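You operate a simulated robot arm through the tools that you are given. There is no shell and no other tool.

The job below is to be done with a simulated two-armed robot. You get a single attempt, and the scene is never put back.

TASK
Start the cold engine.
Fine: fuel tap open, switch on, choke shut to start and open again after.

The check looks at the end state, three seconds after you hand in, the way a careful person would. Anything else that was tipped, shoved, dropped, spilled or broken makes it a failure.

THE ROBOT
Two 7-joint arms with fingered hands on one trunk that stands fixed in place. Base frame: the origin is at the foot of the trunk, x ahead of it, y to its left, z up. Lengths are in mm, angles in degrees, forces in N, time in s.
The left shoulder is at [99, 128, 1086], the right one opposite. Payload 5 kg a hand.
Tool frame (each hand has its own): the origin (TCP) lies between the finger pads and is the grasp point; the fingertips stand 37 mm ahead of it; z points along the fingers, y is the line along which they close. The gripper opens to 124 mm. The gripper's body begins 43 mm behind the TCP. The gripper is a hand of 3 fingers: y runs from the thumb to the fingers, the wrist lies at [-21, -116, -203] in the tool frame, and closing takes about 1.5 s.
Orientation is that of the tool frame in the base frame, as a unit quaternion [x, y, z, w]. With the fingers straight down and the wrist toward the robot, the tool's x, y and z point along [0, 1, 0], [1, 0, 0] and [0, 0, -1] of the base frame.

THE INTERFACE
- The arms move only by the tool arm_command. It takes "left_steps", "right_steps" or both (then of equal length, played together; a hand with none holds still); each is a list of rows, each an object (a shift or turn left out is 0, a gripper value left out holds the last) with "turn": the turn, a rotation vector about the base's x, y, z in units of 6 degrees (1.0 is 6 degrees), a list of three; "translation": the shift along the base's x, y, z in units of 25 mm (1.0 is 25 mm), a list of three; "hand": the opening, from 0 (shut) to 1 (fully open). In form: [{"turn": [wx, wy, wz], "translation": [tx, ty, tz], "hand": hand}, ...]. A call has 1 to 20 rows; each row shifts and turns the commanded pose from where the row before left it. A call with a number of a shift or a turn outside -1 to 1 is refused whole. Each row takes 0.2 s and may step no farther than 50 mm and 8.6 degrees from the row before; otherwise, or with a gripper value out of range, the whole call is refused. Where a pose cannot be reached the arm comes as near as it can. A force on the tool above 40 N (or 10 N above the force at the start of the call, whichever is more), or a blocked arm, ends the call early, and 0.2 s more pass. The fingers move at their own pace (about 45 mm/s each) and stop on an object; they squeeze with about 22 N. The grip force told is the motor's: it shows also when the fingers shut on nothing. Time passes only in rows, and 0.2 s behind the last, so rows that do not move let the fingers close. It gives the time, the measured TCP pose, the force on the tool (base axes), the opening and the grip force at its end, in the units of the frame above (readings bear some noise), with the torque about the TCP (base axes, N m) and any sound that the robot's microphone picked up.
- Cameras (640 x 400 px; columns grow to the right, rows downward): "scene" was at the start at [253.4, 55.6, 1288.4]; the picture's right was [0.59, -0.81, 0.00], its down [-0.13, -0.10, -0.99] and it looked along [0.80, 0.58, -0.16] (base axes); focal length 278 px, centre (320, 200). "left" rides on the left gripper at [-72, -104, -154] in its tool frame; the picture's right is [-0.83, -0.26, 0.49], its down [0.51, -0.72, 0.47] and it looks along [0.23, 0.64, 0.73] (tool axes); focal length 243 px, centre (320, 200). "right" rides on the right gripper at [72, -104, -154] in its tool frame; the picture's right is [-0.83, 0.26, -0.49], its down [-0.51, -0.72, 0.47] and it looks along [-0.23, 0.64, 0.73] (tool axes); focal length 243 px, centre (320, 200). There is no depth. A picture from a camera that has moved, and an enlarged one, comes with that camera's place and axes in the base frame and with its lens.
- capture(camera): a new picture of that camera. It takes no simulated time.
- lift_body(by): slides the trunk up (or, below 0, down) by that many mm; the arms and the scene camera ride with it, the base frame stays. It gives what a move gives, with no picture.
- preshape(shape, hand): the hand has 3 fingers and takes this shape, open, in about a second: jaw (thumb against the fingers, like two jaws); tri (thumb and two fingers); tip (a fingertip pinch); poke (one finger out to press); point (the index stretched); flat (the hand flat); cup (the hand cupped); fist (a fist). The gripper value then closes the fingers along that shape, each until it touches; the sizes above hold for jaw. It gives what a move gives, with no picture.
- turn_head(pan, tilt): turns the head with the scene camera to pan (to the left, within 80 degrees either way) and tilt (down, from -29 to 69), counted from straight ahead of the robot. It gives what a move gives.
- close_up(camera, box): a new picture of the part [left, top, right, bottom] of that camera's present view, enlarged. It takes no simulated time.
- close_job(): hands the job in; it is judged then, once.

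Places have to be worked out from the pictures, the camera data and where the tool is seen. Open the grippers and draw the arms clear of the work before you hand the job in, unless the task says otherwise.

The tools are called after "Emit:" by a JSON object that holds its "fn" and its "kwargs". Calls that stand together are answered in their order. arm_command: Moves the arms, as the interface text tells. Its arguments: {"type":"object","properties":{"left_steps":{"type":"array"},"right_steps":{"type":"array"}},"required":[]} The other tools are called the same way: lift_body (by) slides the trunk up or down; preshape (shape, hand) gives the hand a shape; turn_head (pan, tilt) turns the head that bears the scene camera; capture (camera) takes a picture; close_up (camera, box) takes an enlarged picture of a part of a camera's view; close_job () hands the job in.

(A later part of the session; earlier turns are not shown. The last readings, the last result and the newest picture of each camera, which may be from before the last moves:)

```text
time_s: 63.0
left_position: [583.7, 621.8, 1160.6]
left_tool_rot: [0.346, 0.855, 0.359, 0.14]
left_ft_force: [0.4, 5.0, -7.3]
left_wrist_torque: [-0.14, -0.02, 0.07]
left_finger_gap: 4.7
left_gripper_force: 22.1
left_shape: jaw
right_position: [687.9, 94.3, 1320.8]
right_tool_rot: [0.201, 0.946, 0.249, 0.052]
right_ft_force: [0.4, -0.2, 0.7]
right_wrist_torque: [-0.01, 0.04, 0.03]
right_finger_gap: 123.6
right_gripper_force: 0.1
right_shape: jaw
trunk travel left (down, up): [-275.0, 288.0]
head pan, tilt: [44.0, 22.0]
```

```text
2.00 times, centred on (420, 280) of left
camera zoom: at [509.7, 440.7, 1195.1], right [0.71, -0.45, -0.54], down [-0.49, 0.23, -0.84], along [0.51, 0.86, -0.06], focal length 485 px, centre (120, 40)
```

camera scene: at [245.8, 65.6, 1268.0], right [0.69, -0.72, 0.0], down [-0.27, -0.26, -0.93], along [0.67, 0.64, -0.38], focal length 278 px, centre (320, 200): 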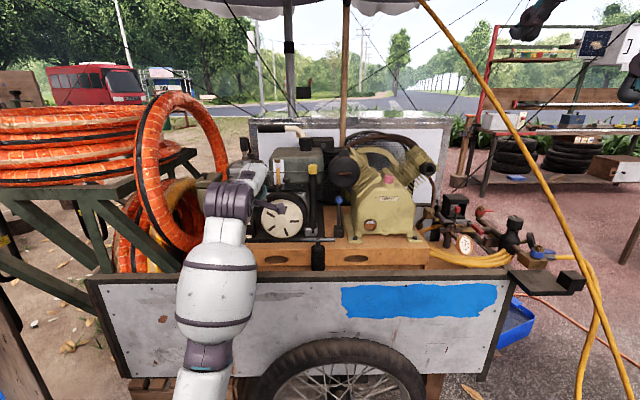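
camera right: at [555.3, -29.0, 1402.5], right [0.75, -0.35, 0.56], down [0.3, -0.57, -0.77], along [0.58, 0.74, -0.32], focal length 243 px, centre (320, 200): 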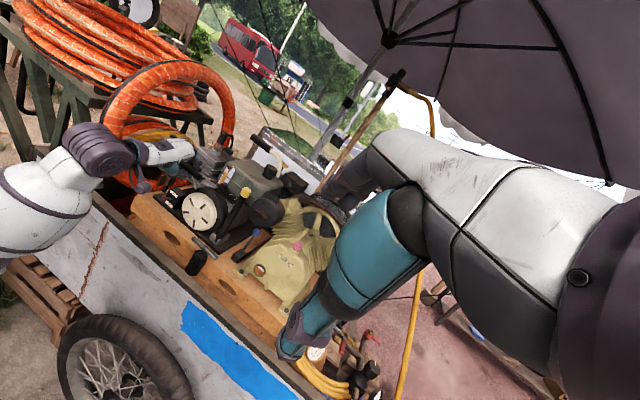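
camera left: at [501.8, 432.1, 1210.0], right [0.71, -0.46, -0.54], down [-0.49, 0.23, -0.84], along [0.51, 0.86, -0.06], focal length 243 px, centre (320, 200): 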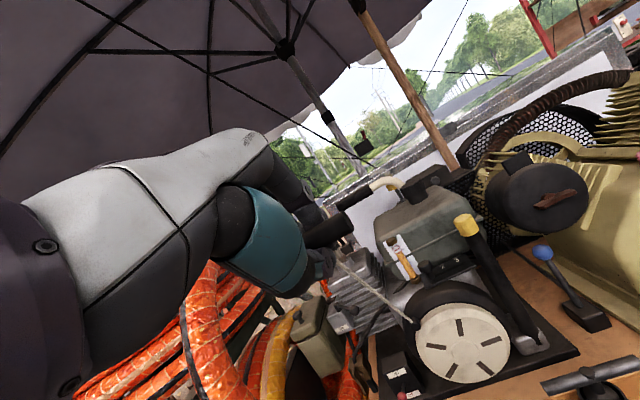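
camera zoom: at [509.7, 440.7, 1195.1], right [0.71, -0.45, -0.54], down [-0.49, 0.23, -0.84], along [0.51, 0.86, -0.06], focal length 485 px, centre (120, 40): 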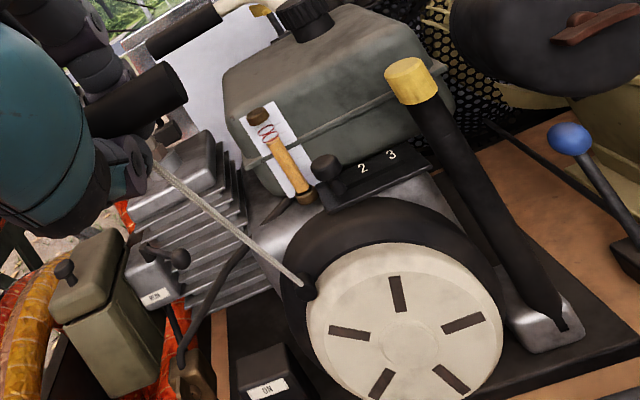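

The pull was smooth over 234 mm but there was no sound. Before pulling again, I'll re-check the choke lever, tap and switch states closely from here.

Emit:
{"fn": "close_up", "kwargs": {"camera": "left", "box": [355, 250, 425, 320]}}

Emit:
{"fn": "close_up", "kwargs": {"camera": "left", "box": [370, 310, 450, 390]}}

Emit:
{"fn": "close_up", "kwargs": {"camera": "right", "box": [165, 125, 215, 165]}}

Emit:
{"fn": "close_up", "kwargs": {"camera": "right", "box": [150, 150, 200, 200]}}

Emit:
{"fn": "close_up", "kwargs": {"camera": "scene", "box": [200, 165, 270, 245]}}

```text
5.71 times, centred on (390, 285) of left
camera zoom: at [509.7, 440.7, 1195.1], right [0.71, -0.45, -0.54], down [-0.49, 0.23, -0.84], along [0.51, 0.86, -0.06], focal length 1386 px, centre (-80, -286)
```

zoom: 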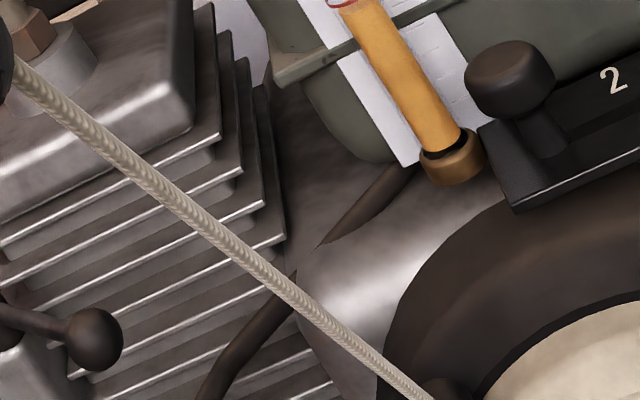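

```text
5.00 times, centred on (410, 350) of left
camera zoom: at [509.7, 440.7, 1195.1], right [0.71, -0.45, -0.54], down [-0.49, 0.23, -0.84], along [0.51, 0.86, -0.06], focal length 1213 px, centre (-130, -550)
```

zoom: 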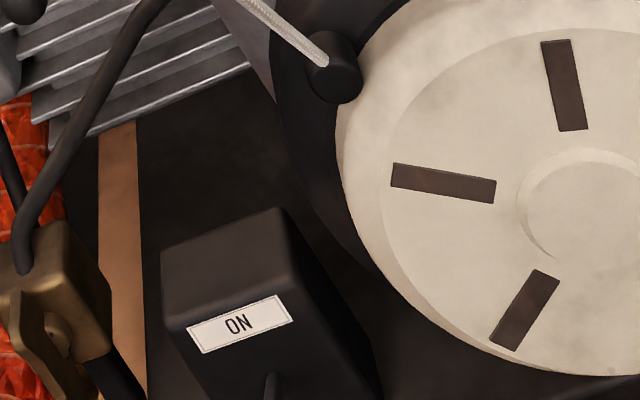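

```text
10.00 times, centred on (190, 145) of right
camera zoom: at [554.7, -28.5, 1402.9], right [0.75, -0.35, 0.56], down [0.3, -0.57, -0.77], along [0.59, 0.74, -0.32], focal length 2426 px, centre (1620, 750)
```

zoom: 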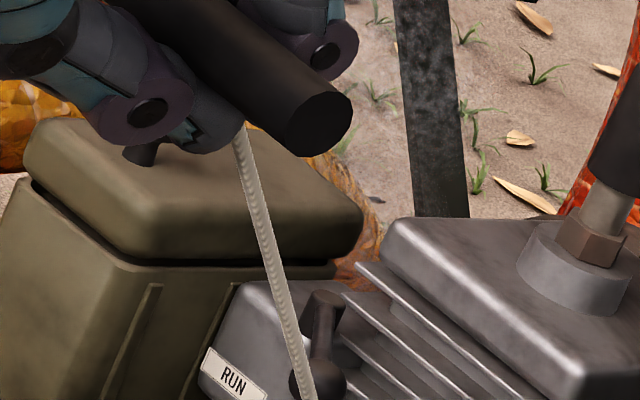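

```text
8.00 times, centred on (175, 175) of right
camera zoom: at [554.7, -28.5, 1402.9], right [0.75, -0.35, 0.56], down [0.3, -0.57, -0.77], along [0.59, 0.74, -0.32], focal length 1941 px, centre (1480, 400)
```

zoom: 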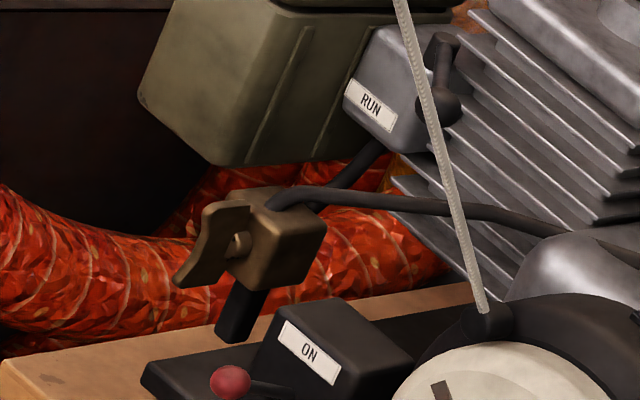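

```text
5.00 times, centred on (235, 205) of scene
camera zoom: at [245.5, 66.8, 1267.8], right [0.69, -0.72, 0.0], down [-0.27, -0.26, -0.93], along [0.67, 0.64, -0.38], focal length 1391 px, centre (745, 175)
```

zoom: 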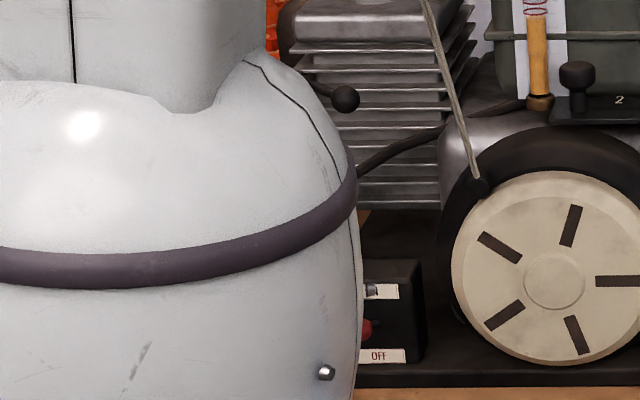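

All three controls look right and the rope runs cleanly. I'll return the grip fully and pull again at full speed from the first row, over the whole stroke.

Emit:
{"fn": "arm_command", "kwargs": {"left_steps": [{"translation": [0.513, 0.52, -0.95]}, {"translation": [0.513, 0.52, -0.95]}, {"translation": [0.513, 0.52, -0.95]}, {"translation": [0.513, 0.52, -0.95]}, {"translation": [0.513, 0.52, -0.95]}, {"translation": [0.513, 0.52, -0.95]}, {"translation": [0.513, 0.52, -0.95]}, {"translation": [0.4, 0.41, -0.75]}, {"translation": [0.08, 0.08, -0.15]}, {"translation": [0, 0, 0]}]}}

Emit:
{"fn": "arm_command", "kwargs": {"left_steps": [{"translation": [-0.54, -0.547, 1]}, {"translation": [-0.54, -0.547, 1]}, {"translation": [-0.54, -0.547, 1]}, {"translation": [-0.54, -0.547, 1]}, {"translation": [-0.54, -0.547, 1]}, {"translation": [-0.54, -0.547, 1]}, {"translation": [-0.54, -0.547, 1]}, {"translation": [-0.4, -0.41, 0.75]}]}}

```text
time_s: 65.2
left_position: [684.8, 722.9, 970.5]
left_tool_rot: [0.347, 0.855, 0.359, 0.14]
left_ft_force: [3.8, -0.2, 0.1]
left_wrist_torque: [-0.09, -0.05, 0.02]
left_finger_gap: 4.6
left_gripper_force: 22.3
left_shape: jaw
right_position: [688.0, 93.0, 1320.3]
right_tool_rot: [0.201, 0.946, 0.25, 0.053]
right_ft_force: [-0.9, -0.1, -0.2]
right_wrist_torque: [0.02, 0.0, -0.01]
right_finger_gap: 124.0
right_gripper_force: 0.1
right_shape: jaw
trunk travel left (down, up): [-275.0, 288.0]
head pan, tilt: [44.0, 22.0]
```

```text
time_s: 67.0
left_position: [579.8, 619.4, 1162.3]
left_tool_rot: [0.347, 0.855, 0.359, 0.14]
left_ft_force: [14.0, 14.4, 3.8]
left_wrist_torque: [0.05, -0.15, 0.03]
left_finger_gap: 4.2
left_gripper_force: 21.6
left_shape: jaw
right_position: [689.5, 94.1, 1319.2]
right_tool_rot: [0.201, 0.946, 0.25, 0.051]
right_ft_force: [0.3, -0.1, 0.2]
right_wrist_torque: [0.04, 0.01, 0.0]
right_finger_gap: 123.9
right_gripper_force: 0.0
right_shape: jaw
trunk travel left (down, up): [-275.0, 288.0]
head pan, tilt: [44.0, 22.0]
```

Still no sound. The choke may not be fully shut, since my fingertip rode over the ball at about 57°. I'll seat the grip, release it gently, and go back to push the choke further.

Emit:
{"fn": "arm_command", "kwargs": {"left_steps": [{"translation": [0.513, 0.52, -0.95]}, {"translation": [0.513, 0.52, -0.95]}, {"translation": [0.513, 0.52, -0.95]}, {"translation": [0.513, 0.52, -0.95]}, {"translation": [0.513, 0.52, -0.95]}, {"translation": [0.513, 0.52, -0.95]}, {"translation": [0.513, 0.52, -0.95]}, {"translation": [0.45, 0.46, -0.82]}, {"translation": [0.16, 0.16, -0.2]}, {"translation": [0.05, 0.05, -0.08]}, {"translation": [0, 0, 0]}]}}

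Emit:
{"fn": "close_up", "kwargs": {"camera": "left", "box": [260, 180, 420, 310]}}

```text
time_s: 69.4
left_position: [685.8, 725.3, 969.8]
left_tool_rot: [0.347, 0.855, 0.359, 0.14]
left_ft_force: [-2.4, -5.8, -7.4]
left_wrist_torque: [-0.09, 0.05, 0.04]
left_finger_gap: 4.8
left_gripper_force: 21.9
left_shape: jaw
right_position: [688.3, 93.0, 1320.0]
right_tool_rot: [0.202, 0.945, 0.251, 0.053]
right_ft_force: [-0.3, 0.3, 0.9]
right_wrist_torque: [-0.02, -0.02, 0.0]
right_finger_gap: 123.7
right_gripper_force: 0.1
right_shape: jaw
trunk travel left (down, up): [-275.0, 288.0]
head pan, tilt: [44.0, 22.0]
```

```text
3.08 times, centred on (340, 245) of left
camera zoom: at [611.7, 543.2, 1004.3], right [0.71, -0.45, -0.54], down [-0.49, 0.23, -0.84], along [0.51, 0.86, -0.06], focal length 746 px, centre (258, 62)
```

zoom: 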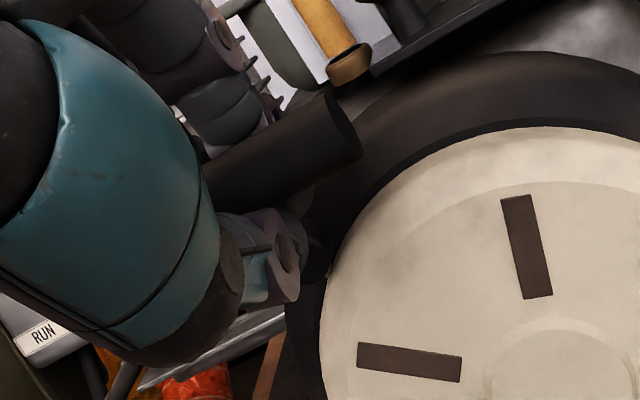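

The grip is seated. I'll open the hand and retreat along the finger axis.

Emit:
{"fn": "arm_command", "kwargs": {"left_steps": [{"hand": 0.5}, {"hand": 0.5}, {"hand": 0.5}, {"hand": 0.5}, {"translation": [-0.49, -0.51, 0.707]}, {"translation": [-0.49, -0.51, 0.707]}, {"translation": [-0.49, -0.51, 0.707]}, {"translation": [-0.49, -0.51, 0.707]}, {"translation": [-0.49, -0.51, 0.707]}]}}

Emit:
{"fn": "preshape", "kwargs": {"shape": "poke", "hand": "left"}}

Emit:
{"fn": "close_up", "kwargs": {"camera": "left", "box": [280, 180, 520, 380]}}

Emit:
{"fn": "close_up", "kwargs": {"camera": "right", "box": [150, 120, 240, 190]}}

```text
time_s: 71.4
left_position: [623.6, 660.6, 1059.5]
left_tool_rot: [0.347, 0.855, 0.359, 0.139]
left_ft_force: [-0.4, -0.1, -0.3]
left_wrist_torque: [-0.01, -0.03, 0.03]
left_finger_gap: 61.7
left_gripper_force: 0.0
left_shape: jaw
right_position: [686.6, 92.4, 1320.7]
right_tool_rot: [0.202, 0.946, 0.249, 0.053]
right_ft_force: [0.1, -0.1, -0.1]
right_wrist_torque: [0.02, 0.04, -0.01]
right_finger_gap: 123.6
right_gripper_force: 0.0
right_shape: jaw
trunk travel left (down, up): [-275.0, 288.0]
head pan, tilt: [44.0, 22.0]
```

```text
time_s: 72.3
left_position: [624.4, 661.5, 1060.7]
left_tool_rot: [0.347, 0.854, 0.359, 0.142]
left_ft_force: [-0.1, -0.2, -0.4]
left_wrist_torque: [0.03, 0.02, 0.01]
left_finger_gap: 0.0
left_gripper_force: 0.0
left_shape: poke
right_position: [686.6, 93.7, 1319.4]
right_tool_rot: [0.202, 0.946, 0.25, 0.052]
right_ft_force: [0.2, -0.2, 0.2]
right_wrist_torque: [-0.02, 0.01, 0.02]
right_finger_gap: 123.6
right_gripper_force: 0.0
right_shape: jaw
trunk travel left (down, up): [-275.0, 288.0]
head pan, tilt: [44.0, 22.0]
```

```text
2.00 times, centred on (400, 280) of left
camera zoom: at [550.3, 480.7, 1093.1], right [0.71, -0.45, -0.54], down [-0.49, 0.23, -0.84], along [0.51, 0.86, -0.06], focal length 485 px, centre (160, 40)
```

zoom: 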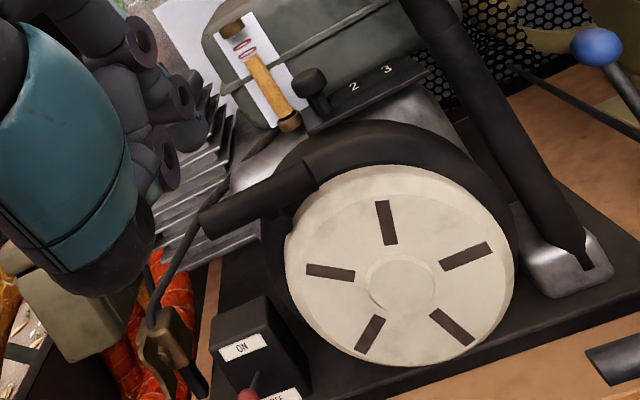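

```text
5.71 times, centred on (195, 155) of right
camera zoom: at [553.9, -29.9, 1403.2], right [0.75, -0.35, 0.56], down [0.3, -0.57, -0.77], along [0.59, 0.74, -0.32], focal length 1386 px, centre (1034, 457)
```

zoom: 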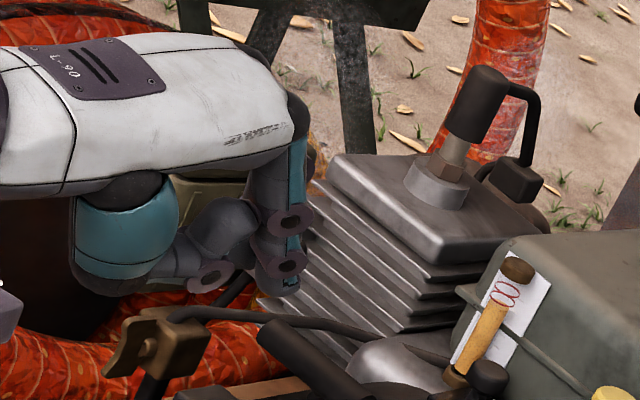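

The grip is back in place. I'll yaw the hand and bring the finger, deeper this time, to the left of the choke ball.

Emit:
{"fn": "arm_command", "kwargs": {"left_steps": [{"turn": [0, 0, 1], "translation": [-0.19, 0.79, -0.08]}, {"turn": [0, 0, 1], "translation": [-0.19, 0.79, -0.08]}, {"turn": [0, 0, 1], "translation": [-0.19, 0.79, -0.08]}, {"turn": [0, 0, 1], "translation": [-0.19, 0.79, -0.08]}, {"turn": [0, 0, 1], "translation": [-0.19, 0.79, -0.08]}, {"translation": [0.22, 0.69, -0.67]}, {"translation": [0.22, 0.69, -0.67]}, {"translation": [0.22, 0.69, -0.67]}]}}

Emit:
{"fn": "close_up", "kwargs": {"camera": "left", "box": [250, 160, 490, 360]}}

Emit:
{"fn": "close_up", "kwargs": {"camera": "right", "box": [140, 110, 230, 180]}}

```text
time_s: 74.1
left_position: [618.7, 811.9, 996.8]
left_tool_rot: [0.114, 0.916, 0.383, 0.042]
left_ft_force: [-0.1, -0.7, -1.0]
left_wrist_torque: [0.01, -0.04, 0.01]
left_finger_gap: 0.0
left_gripper_force: 0.0
left_shape: poke
right_position: [688.4, 92.9, 1320.5]
right_tool_rot: [0.201, 0.946, 0.25, 0.052]
right_ft_force: [-0.4, -0.1, 0.0]
right_wrist_torque: [0.0, 0.02, 0.02]
right_finger_gap: 123.8
right_gripper_force: 0.0
right_shape: jaw
trunk travel left (down, up): [-275.0, 288.0]
head pan, tilt: [44.0, 22.0]
```

```text
2.00 times, centred on (370, 260) of left
camera zoom: at [645.6, 617.7, 1031.0], right [0.84, -0.04, -0.54], down [-0.54, -0.04, -0.84], along [0.01, 1.0, -0.06], focal length 485 px, centre (220, 80)
```

zoom: 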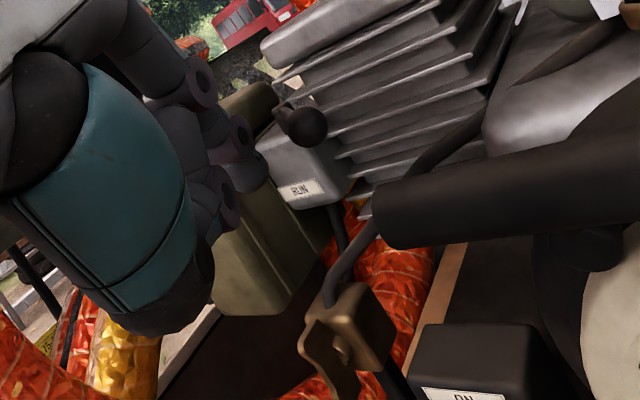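

```text
5.71 times, centred on (185, 145) of right
camera zoom: at [554.2, -29.2, 1403.0], right [0.75, -0.35, 0.56], down [0.3, -0.57, -0.77], along [0.59, 0.74, -0.32], focal length 1386 px, centre (1091, 514)
```

zoom: 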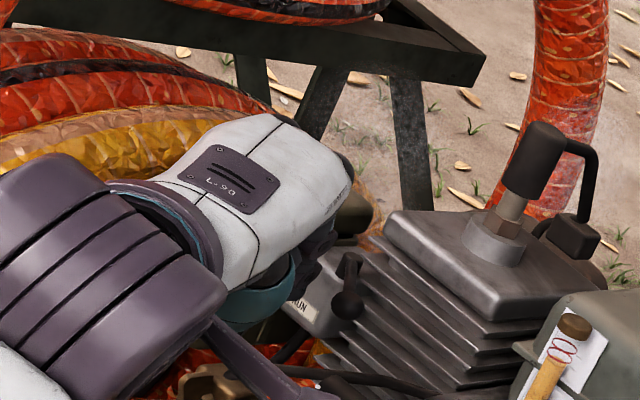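

The finger is level with the ball and on its left. I'll push right while watching the force.

Emit:
{"fn": "arm_command", "kwargs": {"left_steps": [{"translation": [0.5, 0, -0.12]}, {"translation": [0.3, 0, 0]}, {"translation": [0.3, 0, 0]}, {"translation": [0.3, 0.05, 0]}]}}

Emit:
{"fn": "close_up", "kwargs": {"camera": "left", "box": [250, 160, 490, 360]}}

Emit:
{"fn": "close_up", "kwargs": {"camera": "right", "box": [140, 110, 230, 180]}}

```text
time_s: 75.0
left_position: [639.5, 814.9, 997.7]
left_tool_rot: [0.107, 0.916, 0.385, 0.04]
left_ft_force: [-21.5, 9.5, 7.0]
left_wrist_torque: [0.28, 0.23, 0.65]
left_finger_gap: 0.3
left_gripper_force: 0.1
left_shape: poke
right_position: [685.6, 93.2, 1321.3]
right_tool_rot: [0.201, 0.946, 0.25, 0.053]
right_ft_force: [1.1, -0.6, -0.7]
right_wrist_torque: [0.0, 0.08, 0.04]
right_finger_gap: 123.8
right_gripper_force: 0.1
right_shape: jaw
trunk travel left (down, up): [-275.0, 288.0]
head pan, tilt: [44.0, 22.0]
stopped in row 4 (left hand): the force on the tool passed its limit at 44 N (the readings are from after the stop); the commanded pose is now the measured one
```

```text
2.00 times, centred on (370, 260) of left
camera zoom: at [668.8, 622.5, 1032.0], right [0.84, -0.02, -0.54], down [-0.54, -0.05, -0.84], along [-0.01, 1.0, -0.05], focal length 485 px, centre (220, 80)
```

zoom: 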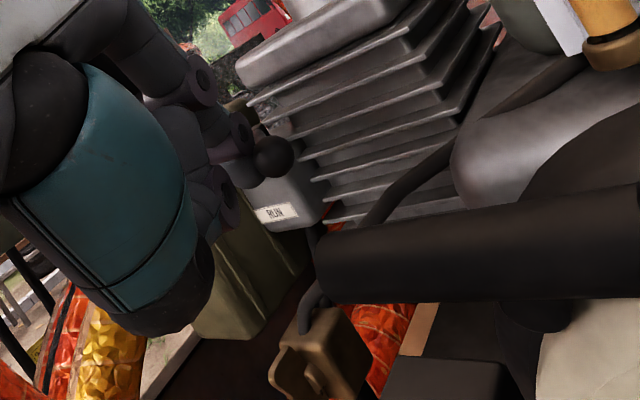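

```text
5.71 times, centred on (185, 145) of right
camera zoom: at [552.2, -29.7, 1403.9], right [0.75, -0.35, 0.56], down [0.3, -0.57, -0.77], along [0.59, 0.74, -0.32], focal length 1386 px, centre (1091, 514)
```

zoom: 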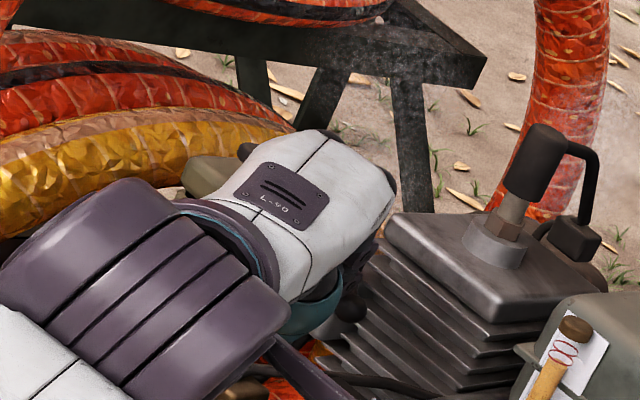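

The choke is hard against its stop at 44 N, so it is fully shut. But I notice a grainy haze behind the cylinder that wasn't there earlier, possibly exhaust smoke. I'll back the hand off and look.

Emit:
{"fn": "arm_command", "kwargs": {"left_steps": [{"translation": [-0.4, -0.2, 0]}, {"translation": [-0.4, -0.6, 0.5]}, {"translation": [-0.2, -1, 0.7]}, {"translation": [0, -1, 0.7]}, {"translation": [0, -1, 0.7]}]}}

Emit:
{"fn": "capture", "kwargs": {"camera": "right"}}

Emit:
{"fn": "close_up", "kwargs": {"camera": "right", "box": [160, 90, 320, 220]}}

Emit:
{"fn": "capture", "kwargs": {"camera": "scene"}}

Emit:
{"fn": "close_up", "kwargs": {"camera": "scene", "box": [210, 110, 370, 230]}}

```text
time_s: 76.2
left_position: [615.5, 718.1, 1059.6]
left_tool_rot: [0.11, 0.916, 0.383, 0.04]
left_ft_force: [-1.6, 0.0, 0.5]
left_wrist_torque: [0.02, -0.05, 0.0]
left_finger_gap: 0.0
left_gripper_force: 0.0
left_shape: poke
right_position: [687.5, 92.3, 1321.3]
right_tool_rot: [0.202, 0.945, 0.251, 0.053]
right_ft_force: [0.4, -0.5, -0.4]
right_wrist_torque: [0.0, -0.01, -0.01]
right_finger_gap: 123.5
right_gripper_force: 0.1
right_shape: jaw
trunk travel left (down, up): [-275.0, 288.0]
head pan, tilt: [44.0, 22.0]
```

```text
taken
camera right: at [553.5, -30.8, 1403.4], right [0.75, -0.35, 0.56], down [0.3, -0.57, -0.77], along [0.59, 0.75, -0.32], focal length 243 px, centre (320, 200)
```

right: 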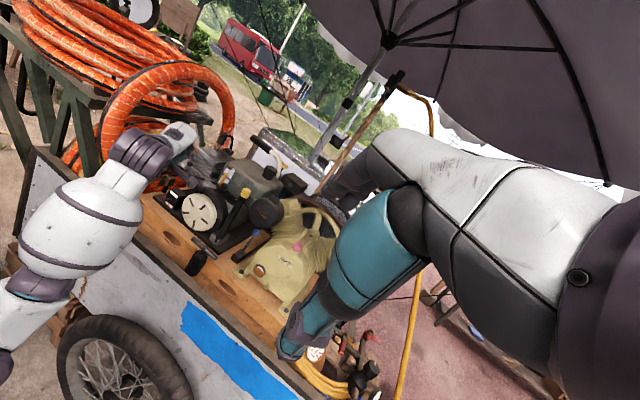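

```text
3.08 times, centred on (240, 155) of right
camera zoom: at [553.5, -30.8, 1403.4], right [0.75, -0.35, 0.56], down [0.3, -0.57, -0.77], along [0.59, 0.75, -0.32], focal length 746 px, centre (566, 338)
```

zoom: 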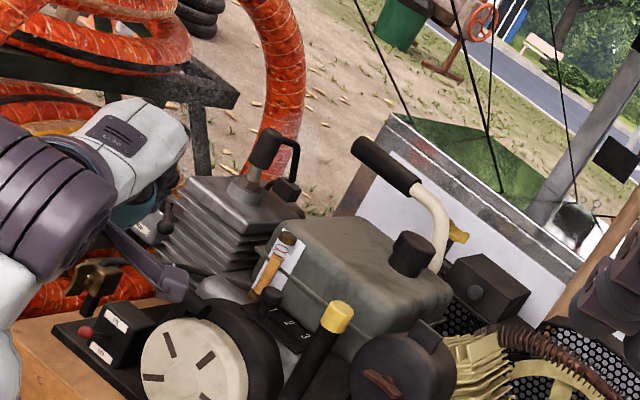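

```text
taken
camera scene: at [244.5, 64.9, 1268.2], right [0.7, -0.72, 0.0], down [-0.27, -0.26, -0.93], along [0.67, 0.64, -0.37], focal length 278 px, centre (320, 200)
```

scene: 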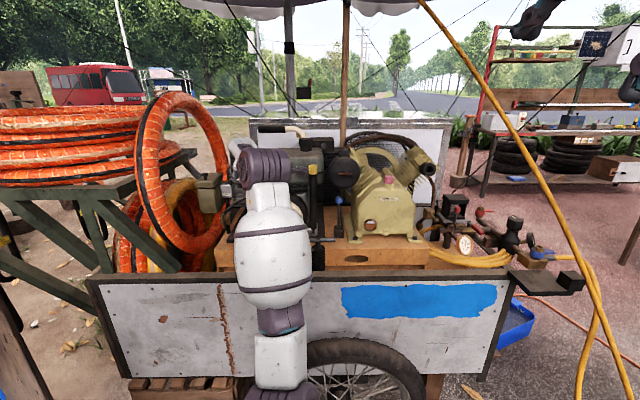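

```text
3.33 times, centred on (290, 170) of scene
camera zoom: at [244.5, 64.9, 1268.2], right [0.7, -0.72, 0.0], down [-0.27, -0.26, -0.93], along [0.67, 0.64, -0.37], focal length 927 px, centre (420, 300)
```

zoom: 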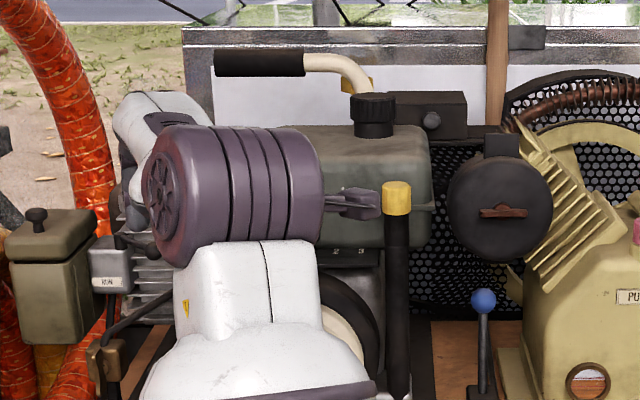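

There is a slight haze near the muffler behind the cylinder. I'll zoom there, wait a second, and compare.

Emit:
{"fn": "close_up", "kwargs": {"camera": "right", "box": [190, 90, 260, 150]}}

Emit:
{"fn": "arm_command", "kwargs": {"left_steps": [{"translation": [0, -0.5, 0.3]}, {"translation": [0, -0.5, 0.3]}, {"translation": [0, 0, 0]}, {"translation": [0, 0, 0]}, {"translation": [0, 0, 0]}]}}

Emit:
{"fn": "close_up", "kwargs": {"camera": "right", "box": [190, 90, 260, 150]}}

Emit:
{"fn": "close_up", "kwargs": {"camera": "left", "box": [300, 100, 500, 260]}}

```text
6.67 times, centred on (225, 120) of right
camera zoom: at [553.5, -30.8, 1403.4], right [0.75, -0.35, 0.56], down [0.3, -0.57, -0.77], along [0.59, 0.75, -0.32], focal length 1618 px, centre (953, 733)
```

zoom: 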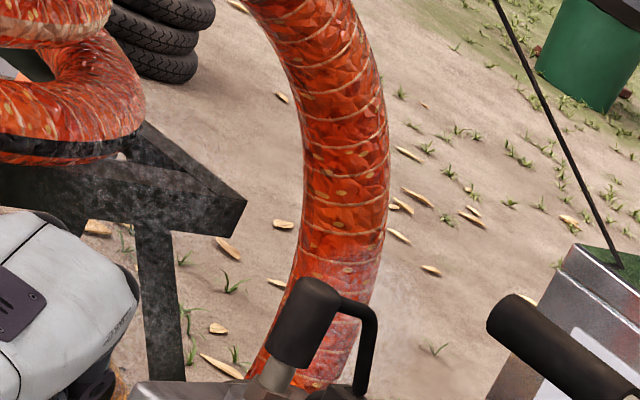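

```text
time_s: 77.4
left_position: [615.9, 694.8, 1075.7]
left_tool_rot: [0.111, 0.916, 0.384, 0.041]
left_ft_force: [0.8, 0.3, 0.5]
left_wrist_torque: [-0.02, 0.01, 0.0]
left_finger_gap: 0.1
left_gripper_force: 0.2
left_shape: poke
right_position: [688.3, 91.9, 1321.2]
right_tool_rot: [0.202, 0.946, 0.25, 0.053]
right_ft_force: [-0.1, -0.5, 0.5]
right_wrist_torque: [-0.02, -0.01, 0.02]
right_finger_gap: 123.9
right_gripper_force: 0.1
right_shape: jaw
trunk travel left (down, up): [-275.0, 288.0]
head pan, tilt: [44.0, 22.0]
```

```text
6.67 times, centred on (225, 120) of right
camera zoom: at [553.9, -29.6, 1403.2], right [0.75, -0.35, 0.56], down [0.3, -0.57, -0.77], along [0.59, 0.74, -0.32], focal length 1618 px, centre (953, 733)
```

zoom: 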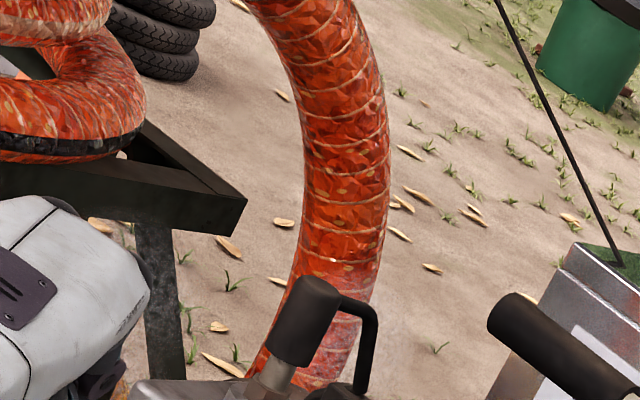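

```text
2.50 times, centred on (400, 180) of left
camera zoom: at [645.4, 501.0, 1109.7], right [0.84, -0.03, -0.54], down [-0.54, -0.05, -0.84], along [0.0, 1.0, -0.06], focal length 606 px, centre (120, 250)
```

zoom: 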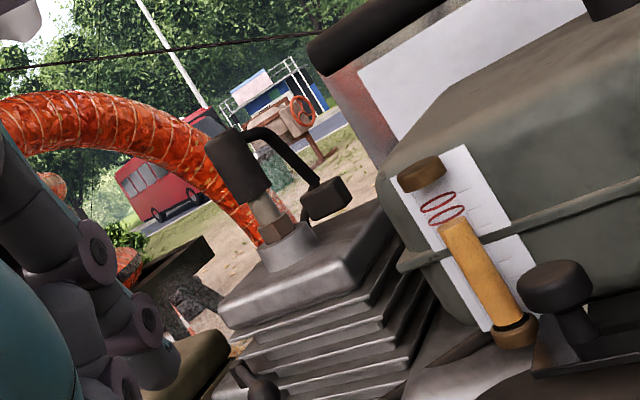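

The haze changes from frame to frame, so exhaust smoke is being emitted: the engine is running. Now I'll open the choke again, bringing the finger to the right side of the lever ball.

Emit:
{"fn": "arm_command", "kwargs": {"left_steps": [{"translation": [0.68, 0.45, -0.26]}, {"translation": [0.68, 0.45, -0.26]}, {"translation": [0.68, 0.45, -0.26]}, {"translation": [0.7, 0.45, -0.26]}, {"translation": [0.05, 0.63, -0.5]}, {"translation": [0, 0.63, -0.5]}, {"translation": [0, 0.63, -0.5]}]}}

Emit:
{"fn": "close_up", "kwargs": {"camera": "left", "box": [220, 140, 460, 340]}}

Emit:
{"fn": "close_up", "kwargs": {"camera": "right", "box": [150, 120, 240, 190]}}

Emit:
{"fn": "close_up", "kwargs": {"camera": "scene", "box": [200, 140, 310, 230]}}

```text
time_s: 79.0
left_position: [689.4, 785.5, 1010.6]
left_tool_rot: [0.11, 0.916, 0.383, 0.04]
left_ft_force: [0.7, 0.2, -0.1]
left_wrist_torque: [0.02, 0.0, 0.02]
left_finger_gap: 0.0
left_gripper_force: 0.0
left_shape: poke
right_position: [688.0, 94.2, 1320.6]
right_tool_rot: [0.202, 0.945, 0.25, 0.053]
right_ft_force: [0.5, -0.8, 0.5]
right_wrist_torque: [-0.01, -0.04, 0.0]
right_finger_gap: 123.9
right_gripper_force: 0.1
right_shape: jaw
trunk travel left (down, up): [-275.0, 288.0]
head pan, tilt: [44.0, 22.0]
```

```text
2.00 times, centred on (340, 240) of left
camera zoom: at [717.0, 592.6, 1044.1], right [0.84, -0.03, -0.54], down [-0.54, -0.05, -0.84], along [0.0, 1.0, -0.06], focal length 485 px, centre (280, 120)
```

zoom: 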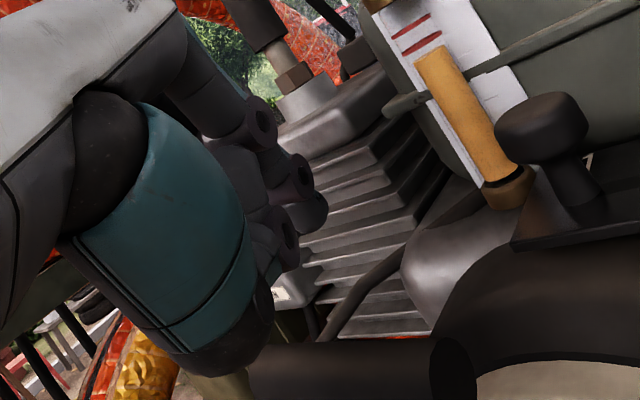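

```text
5.71 times, centred on (195, 155) of right
camera zoom: at [554.0, -29.3, 1403.1], right [0.75, -0.35, 0.56], down [0.3, -0.57, -0.77], along [0.59, 0.74, -0.32], focal length 1386 px, centre (1034, 457)
```

zoom: 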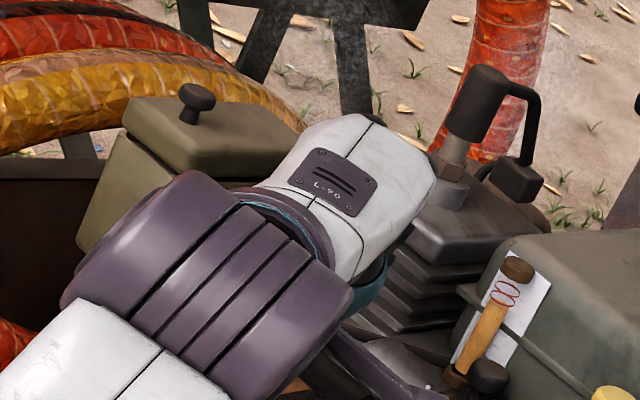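

```text
4.44 times, centred on (255, 185) of scene
camera zoom: at [245.0, 66.1, 1268.0], right [0.69, -0.72, 0.0], down [-0.27, -0.26, -0.93], along [0.67, 0.64, -0.38], focal length 1236 px, centre (609, 267)
```

zoom: 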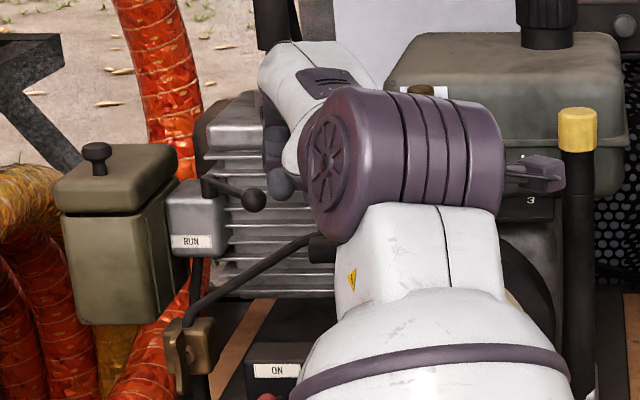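

Smoke is clearly drifting past the stand leg and hose. The fingertip is just right of the choke ball, so I'll lower it and sweep the lever back left toward RUN along its arc.

Emit:
{"fn": "arm_command", "kwargs": {"left_steps": [{"translation": [-0.19, 0.7, -0.66]}, {"translation": [-0.48, 0.1, 0]}, {"translation": [-0.36, -0.06, 0]}, {"translation": [-0.36, -0.05, 0]}]}}

Emit:
{"fn": "close_up", "kwargs": {"camera": "left", "box": [220, 140, 460, 340]}}

Emit:
{"fn": "close_up", "kwargs": {"camera": "scene", "box": [200, 140, 310, 230]}}

```text
time_s: 80.0
left_position: [652.4, 804.3, 995.8]
left_tool_rot: [0.11, 0.916, 0.383, 0.04]
left_ft_force: [0.1, 0.3, -1.2]
left_wrist_torque: [0.0, -0.01, -0.03]
left_finger_gap: 0.0
left_gripper_force: 0.1
left_shape: poke
right_position: [686.9, 92.3, 1320.9]
right_tool_rot: [0.201, 0.946, 0.25, 0.052]
right_ft_force: [0.8, -0.2, -0.4]
right_wrist_torque: [0.06, 0.0, 0.01]
right_finger_gap: 123.9
right_gripper_force: 0.2
right_shape: jaw
trunk travel left (down, up): [-275.0, 288.0]
head pan, tilt: [44.0, 22.0]
```

```text
2.00 times, centred on (340, 240) of left
camera zoom: at [681.2, 609.9, 1029.9], right [0.84, -0.03, -0.54], down [-0.54, -0.05, -0.84], along [0.0, 1.0, -0.06], focal length 485 px, centre (280, 120)
```

zoom: 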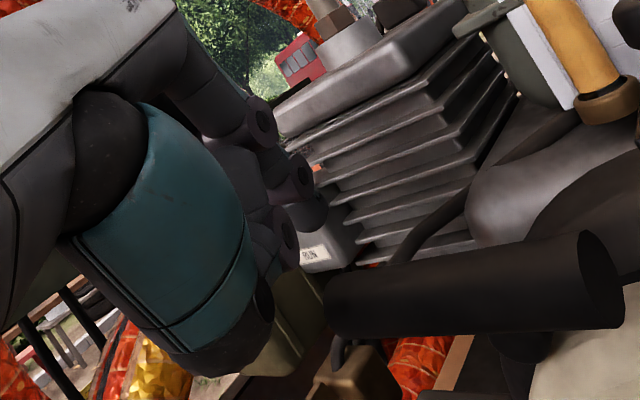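

```text
4.44 times, centred on (255, 185) of scene
camera zoom: at [244.8, 65.6, 1268.1], right [0.69, -0.72, 0.0], down [-0.27, -0.26, -0.93], along [0.67, 0.64, -0.37], focal length 1236 px, centre (609, 267)
```

zoom: 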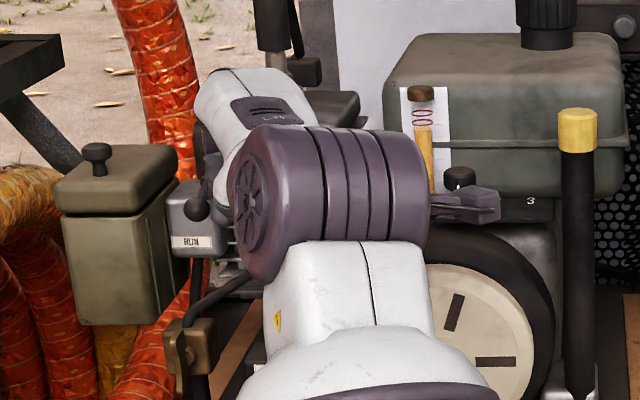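

The lever is moving left with the finger. I'll finish the sweep to RUN.

Emit:
{"fn": "arm_command", "kwargs": {"left_steps": [{"translation": [-0.4, 0.03, 0]}, {"translation": [-0.4, 0.1, 0]}, {"translation": [-0.4, 0.2, 0]}, {"translation": [-0.35, 0.25, 0]}, {"translation": [-0.25, 0.2, 0]}, {"translation": [-0.15, 0.18, 0]}]}}

Emit:
{"fn": "close_up", "kwargs": {"camera": "left", "box": [220, 140, 460, 340]}}

Emit:
{"fn": "close_up", "kwargs": {"camera": "scene", "box": [180, 140, 290, 230]}}

```text
time_s: 81.5
left_position: [605.7, 821.8, 996.0]
left_tool_rot: [0.114, 0.916, 0.383, 0.043]
left_ft_force: [-0.8, -36.5, 0.8]
left_wrist_torque: [-0.61, 0.02, -0.25]
left_finger_gap: 0.0
left_gripper_force: 0.1
left_shape: poke
right_position: [685.5, 89.5, 1321.9]
right_tool_rot: [0.202, 0.945, 0.252, 0.053]
right_ft_force: [-0.5, 0.4, 0.2]
right_wrist_torque: [-0.05, 0.0, -0.03]
right_finger_gap: 123.6
right_gripper_force: 0.0
right_shape: jaw
trunk travel left (down, up): [-275.0, 288.0]
head pan, tilt: [44.0, 22.0]
stopped in row 6 (left hand): the force on the tool passed its limit at 42 N (the readings are from after the stop); the commanded pose is now the measured one
```

```text
2.00 times, centred on (340, 240) of left
camera zoom: at [633.4, 627.6, 1030.9], right [0.84, -0.04, -0.54], down [-0.54, -0.04, -0.84], along [0.01, 1.0, -0.06], focal length 485 px, centre (280, 120)
```

zoom: 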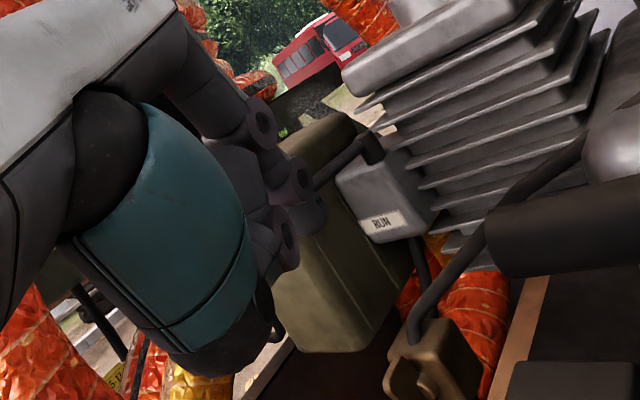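

```text
4.44 times, centred on (235, 185) of scene
camera zoom: at [243.2, 61.9, 1268.6], right [0.69, -0.72, 0.0], down [-0.27, -0.26, -0.93], along [0.67, 0.65, -0.37], focal length 1236 px, centre (698, 267)
```

zoom: 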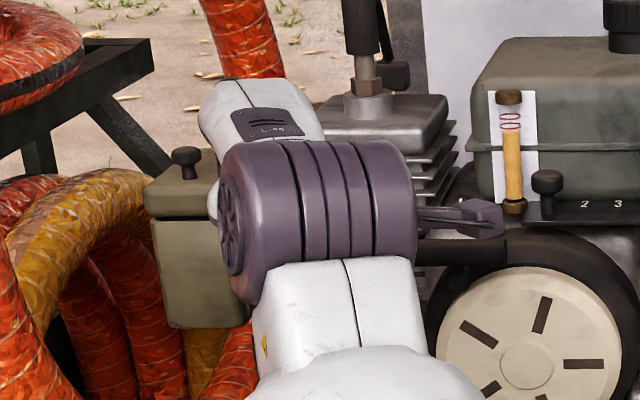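

It is firm at the RUN stop (42 N). I'll back straight off and check the lever and the smoke.

Emit:
{"fn": "arm_command", "kwargs": {"left_steps": [{"translation": [0.1, -0.5, 0]}, {"translation": [0.1, -0.8, 0.3]}, {"translation": [0, -0.9, 0.6]}, {"translation": [0, -0.9, 0.7]}, {"translation": [0, -0.9, 0.7]}, {"translation": [0, -0.9, 0.7]}, {"translation": [0, -0.9, 0.7]}]}}

Emit:
{"fn": "capture", "kwargs": {"camera": "left"}}

Emit:
{"fn": "close_up", "kwargs": {"camera": "left", "box": [280, 180, 480, 360]}}

Emit:
{"fn": "close_up", "kwargs": {"camera": "scene", "box": [180, 140, 290, 230]}}

Emit:
{"fn": "close_up", "kwargs": {"camera": "right", "box": [150, 90, 260, 170]}}

```text
time_s: 83.1
left_position: [608.6, 679.7, 1087.9]
left_tool_rot: [0.111, 0.916, 0.383, 0.042]
left_ft_force: [1.1, -0.4, -0.8]
left_wrist_torque: [0.03, 0.0, 0.01]
left_finger_gap: 0.2
left_gripper_force: 0.1
left_shape: poke
right_position: [686.8, 92.5, 1321.2]
right_tool_rot: [0.201, 0.946, 0.25, 0.053]
right_ft_force: [0.4, 0.5, 0.9]
right_wrist_torque: [0.05, 0.04, 0.03]
right_finger_gap: 123.8
right_gripper_force: 0.1
right_shape: jaw
trunk travel left (down, up): [-275.0, 288.0]
head pan, tilt: [44.0, 22.0]
```

```text
taken
camera left: at [636.9, 486.1, 1122.0], right [0.84, -0.03, -0.54], down [-0.54, -0.05, -0.84], along [0.0, 1.0, -0.06], focal length 243 px, centre (320, 200)
```

left: 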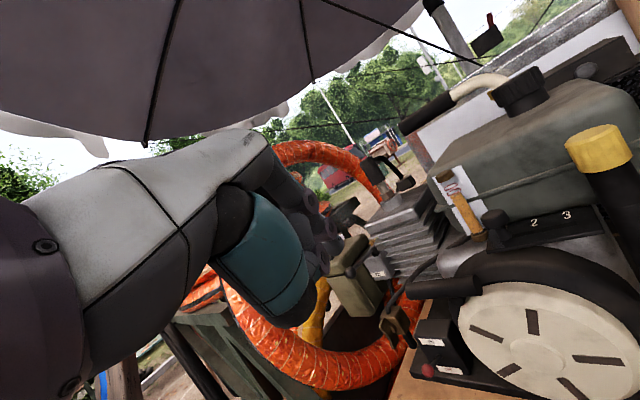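

```text
2.22 times, centred on (380, 270) of left
camera zoom: at [636.9, 486.1, 1122.0], right [0.84, -0.03, -0.54], down [-0.54, -0.05, -0.84], along [0.0, 1.0, -0.06], focal length 539 px, centre (187, 44)
```

zoom: 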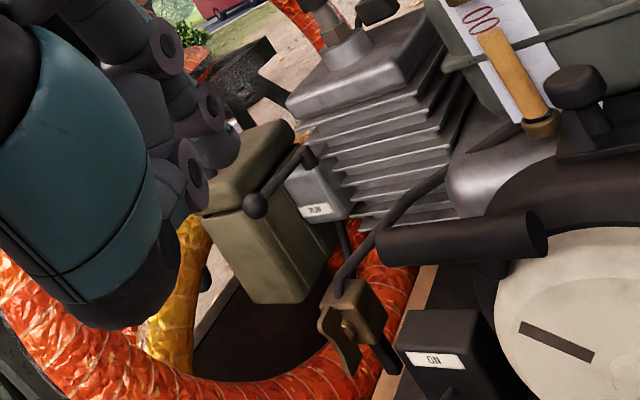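

```text
4.44 times, centred on (235, 185) of scene
camera zoom: at [244.7, 64.7, 1268.1], right [0.7, -0.72, 0.0], down [-0.27, -0.26, -0.93], along [0.67, 0.64, -0.37], focal length 1236 px, centre (698, 267)
```

zoom: 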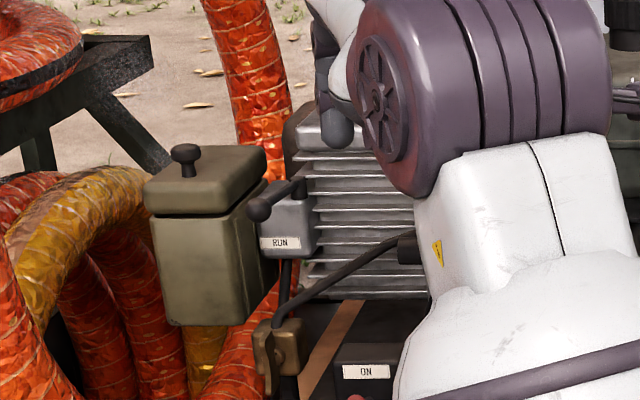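

```text
5.00 times, centred on (205, 130) of right
camera zoom: at [553.9, -31.1, 1403.2], right [0.75, -0.35, 0.56], down [0.3, -0.57, -0.77], along [0.59, 0.74, -0.32], focal length 1213 px, centre (895, 550)
```

zoom: 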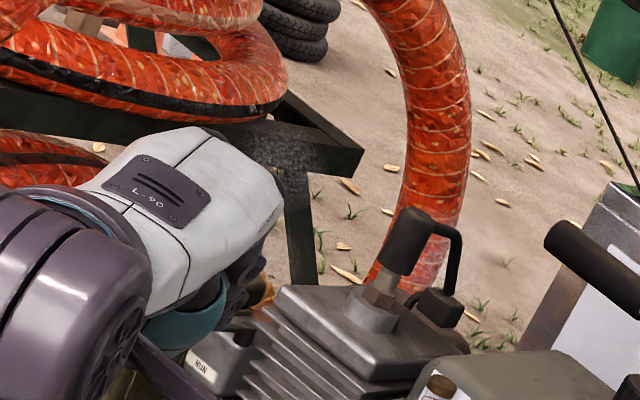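

The choke lever is back over RUN and smoke is still drifting. I'll draw the left arm clear, open the hand, and make a final check of everything.

Emit:
{"fn": "arm_command", "kwargs": {"left_steps": [{"translation": [-0.39, -0.66, 0.95]}, {"translation": [-0.39, -0.66, 0.95]}, {"translation": [-0.39, -0.66, 0.95]}, {"translation": [-0.39, -0.66, 0.95]}, {"translation": [-0.39, -0.66, 0.95]}, {"translation": [-0.39, -0.66, 0.95]}, {"translation": [-0.39, -0.66, 0.95]}]}}

Emit:
{"fn": "preshape", "kwargs": {"shape": "jaw", "hand": "left"}}

Emit:
{"fn": "capture", "kwargs": {"camera": "scene"}}

Emit:
{"fn": "close_up", "kwargs": {"camera": "scene", "box": [190, 150, 350, 260]}}

Emit:
{"fn": "close_up", "kwargs": {"camera": "right", "box": [130, 90, 270, 210]}}

```text
time_s: 84.7
left_position: [540.7, 565.9, 1252.2]
left_tool_rot: [0.112, 0.916, 0.383, 0.04]
left_ft_force: [-0.6, 0.0, 0.2]
left_wrist_torque: [0.02, 0.05, 0.0]
left_finger_gap: 0.0
left_gripper_force: 0.1
left_shape: poke
right_position: [686.1, 93.3, 1322.0]
right_tool_rot: [0.202, 0.945, 0.251, 0.053]
right_ft_force: [0.4, -0.6, -0.2]
right_wrist_torque: [0.01, -0.04, 0.0]
right_finger_gap: 123.8
right_gripper_force: 0.0
right_shape: jaw
trunk travel left (down, up): [-275.0, 288.0]
head pan, tilt: [44.0, 22.0]
```

```text
time_s: 85.6
left_position: [541.5, 566.3, 1251.3]
left_tool_rot: [0.111, 0.916, 0.382, 0.04]
left_ft_force: [0.1, -0.3, -0.7]
left_wrist_torque: [0.02, -0.02, 0.03]
left_finger_gap: 124.0
left_gripper_force: 0.1
left_shape: jaw
right_position: [687.3, 92.5, 1320.3]
right_tool_rot: [0.202, 0.945, 0.25, 0.053]
right_ft_force: [-0.3, 0.5, 0.7]
right_wrist_torque: [0.01, 0.01, 0.0]
right_finger_gap: 123.7
right_gripper_force: 0.0
right_shape: jaw
trunk travel left (down, up): [-275.0, 288.0]
head pan, tilt: [44.0, 22.0]
```

```text
taken
camera scene: at [244.8, 65.5, 1268.0], right [0.69, -0.72, 0.0], down [-0.27, -0.26, -0.93], along [0.67, 0.64, -0.37], focal length 278 px, centre (320, 200)
```

scene: 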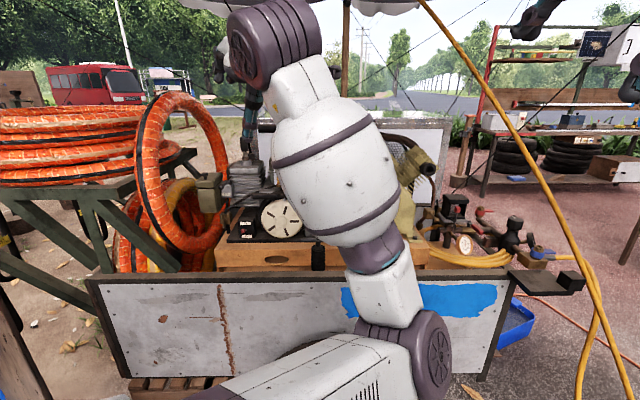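

```text
3.64 times, centred on (270, 205) of scene
camera zoom: at [244.8, 65.5, 1268.0], right [0.69, -0.72, 0.0], down [-0.27, -0.26, -0.93], along [0.67, 0.64, -0.37], focal length 1011 px, centre (502, 182)
```

zoom: 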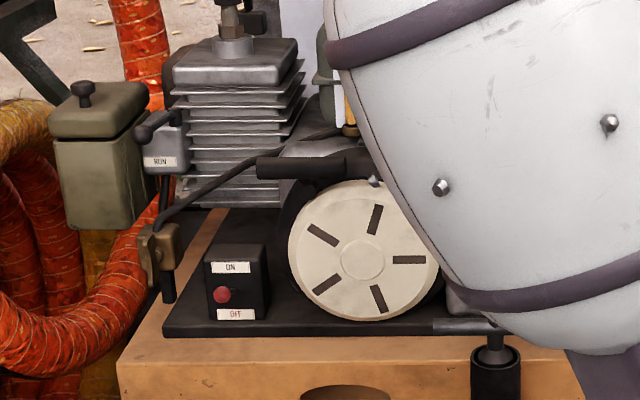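

```text
3.33 times, centred on (200, 150) of right
camera zoom: at [554.0, -30.1, 1403.1], right [0.75, -0.35, 0.56], down [0.3, -0.57, -0.77], along [0.59, 0.74, -0.32], focal length 809 px, centre (720, 367)
```

zoom: 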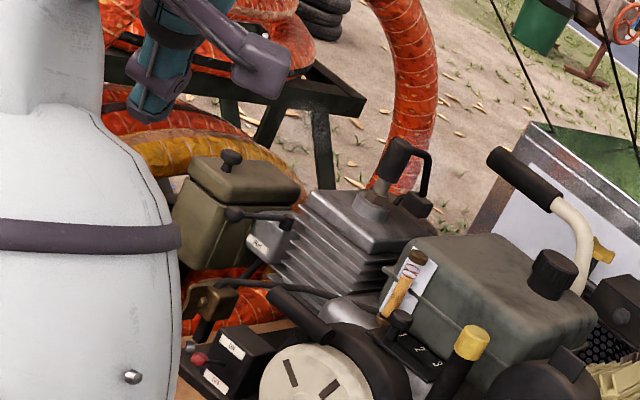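

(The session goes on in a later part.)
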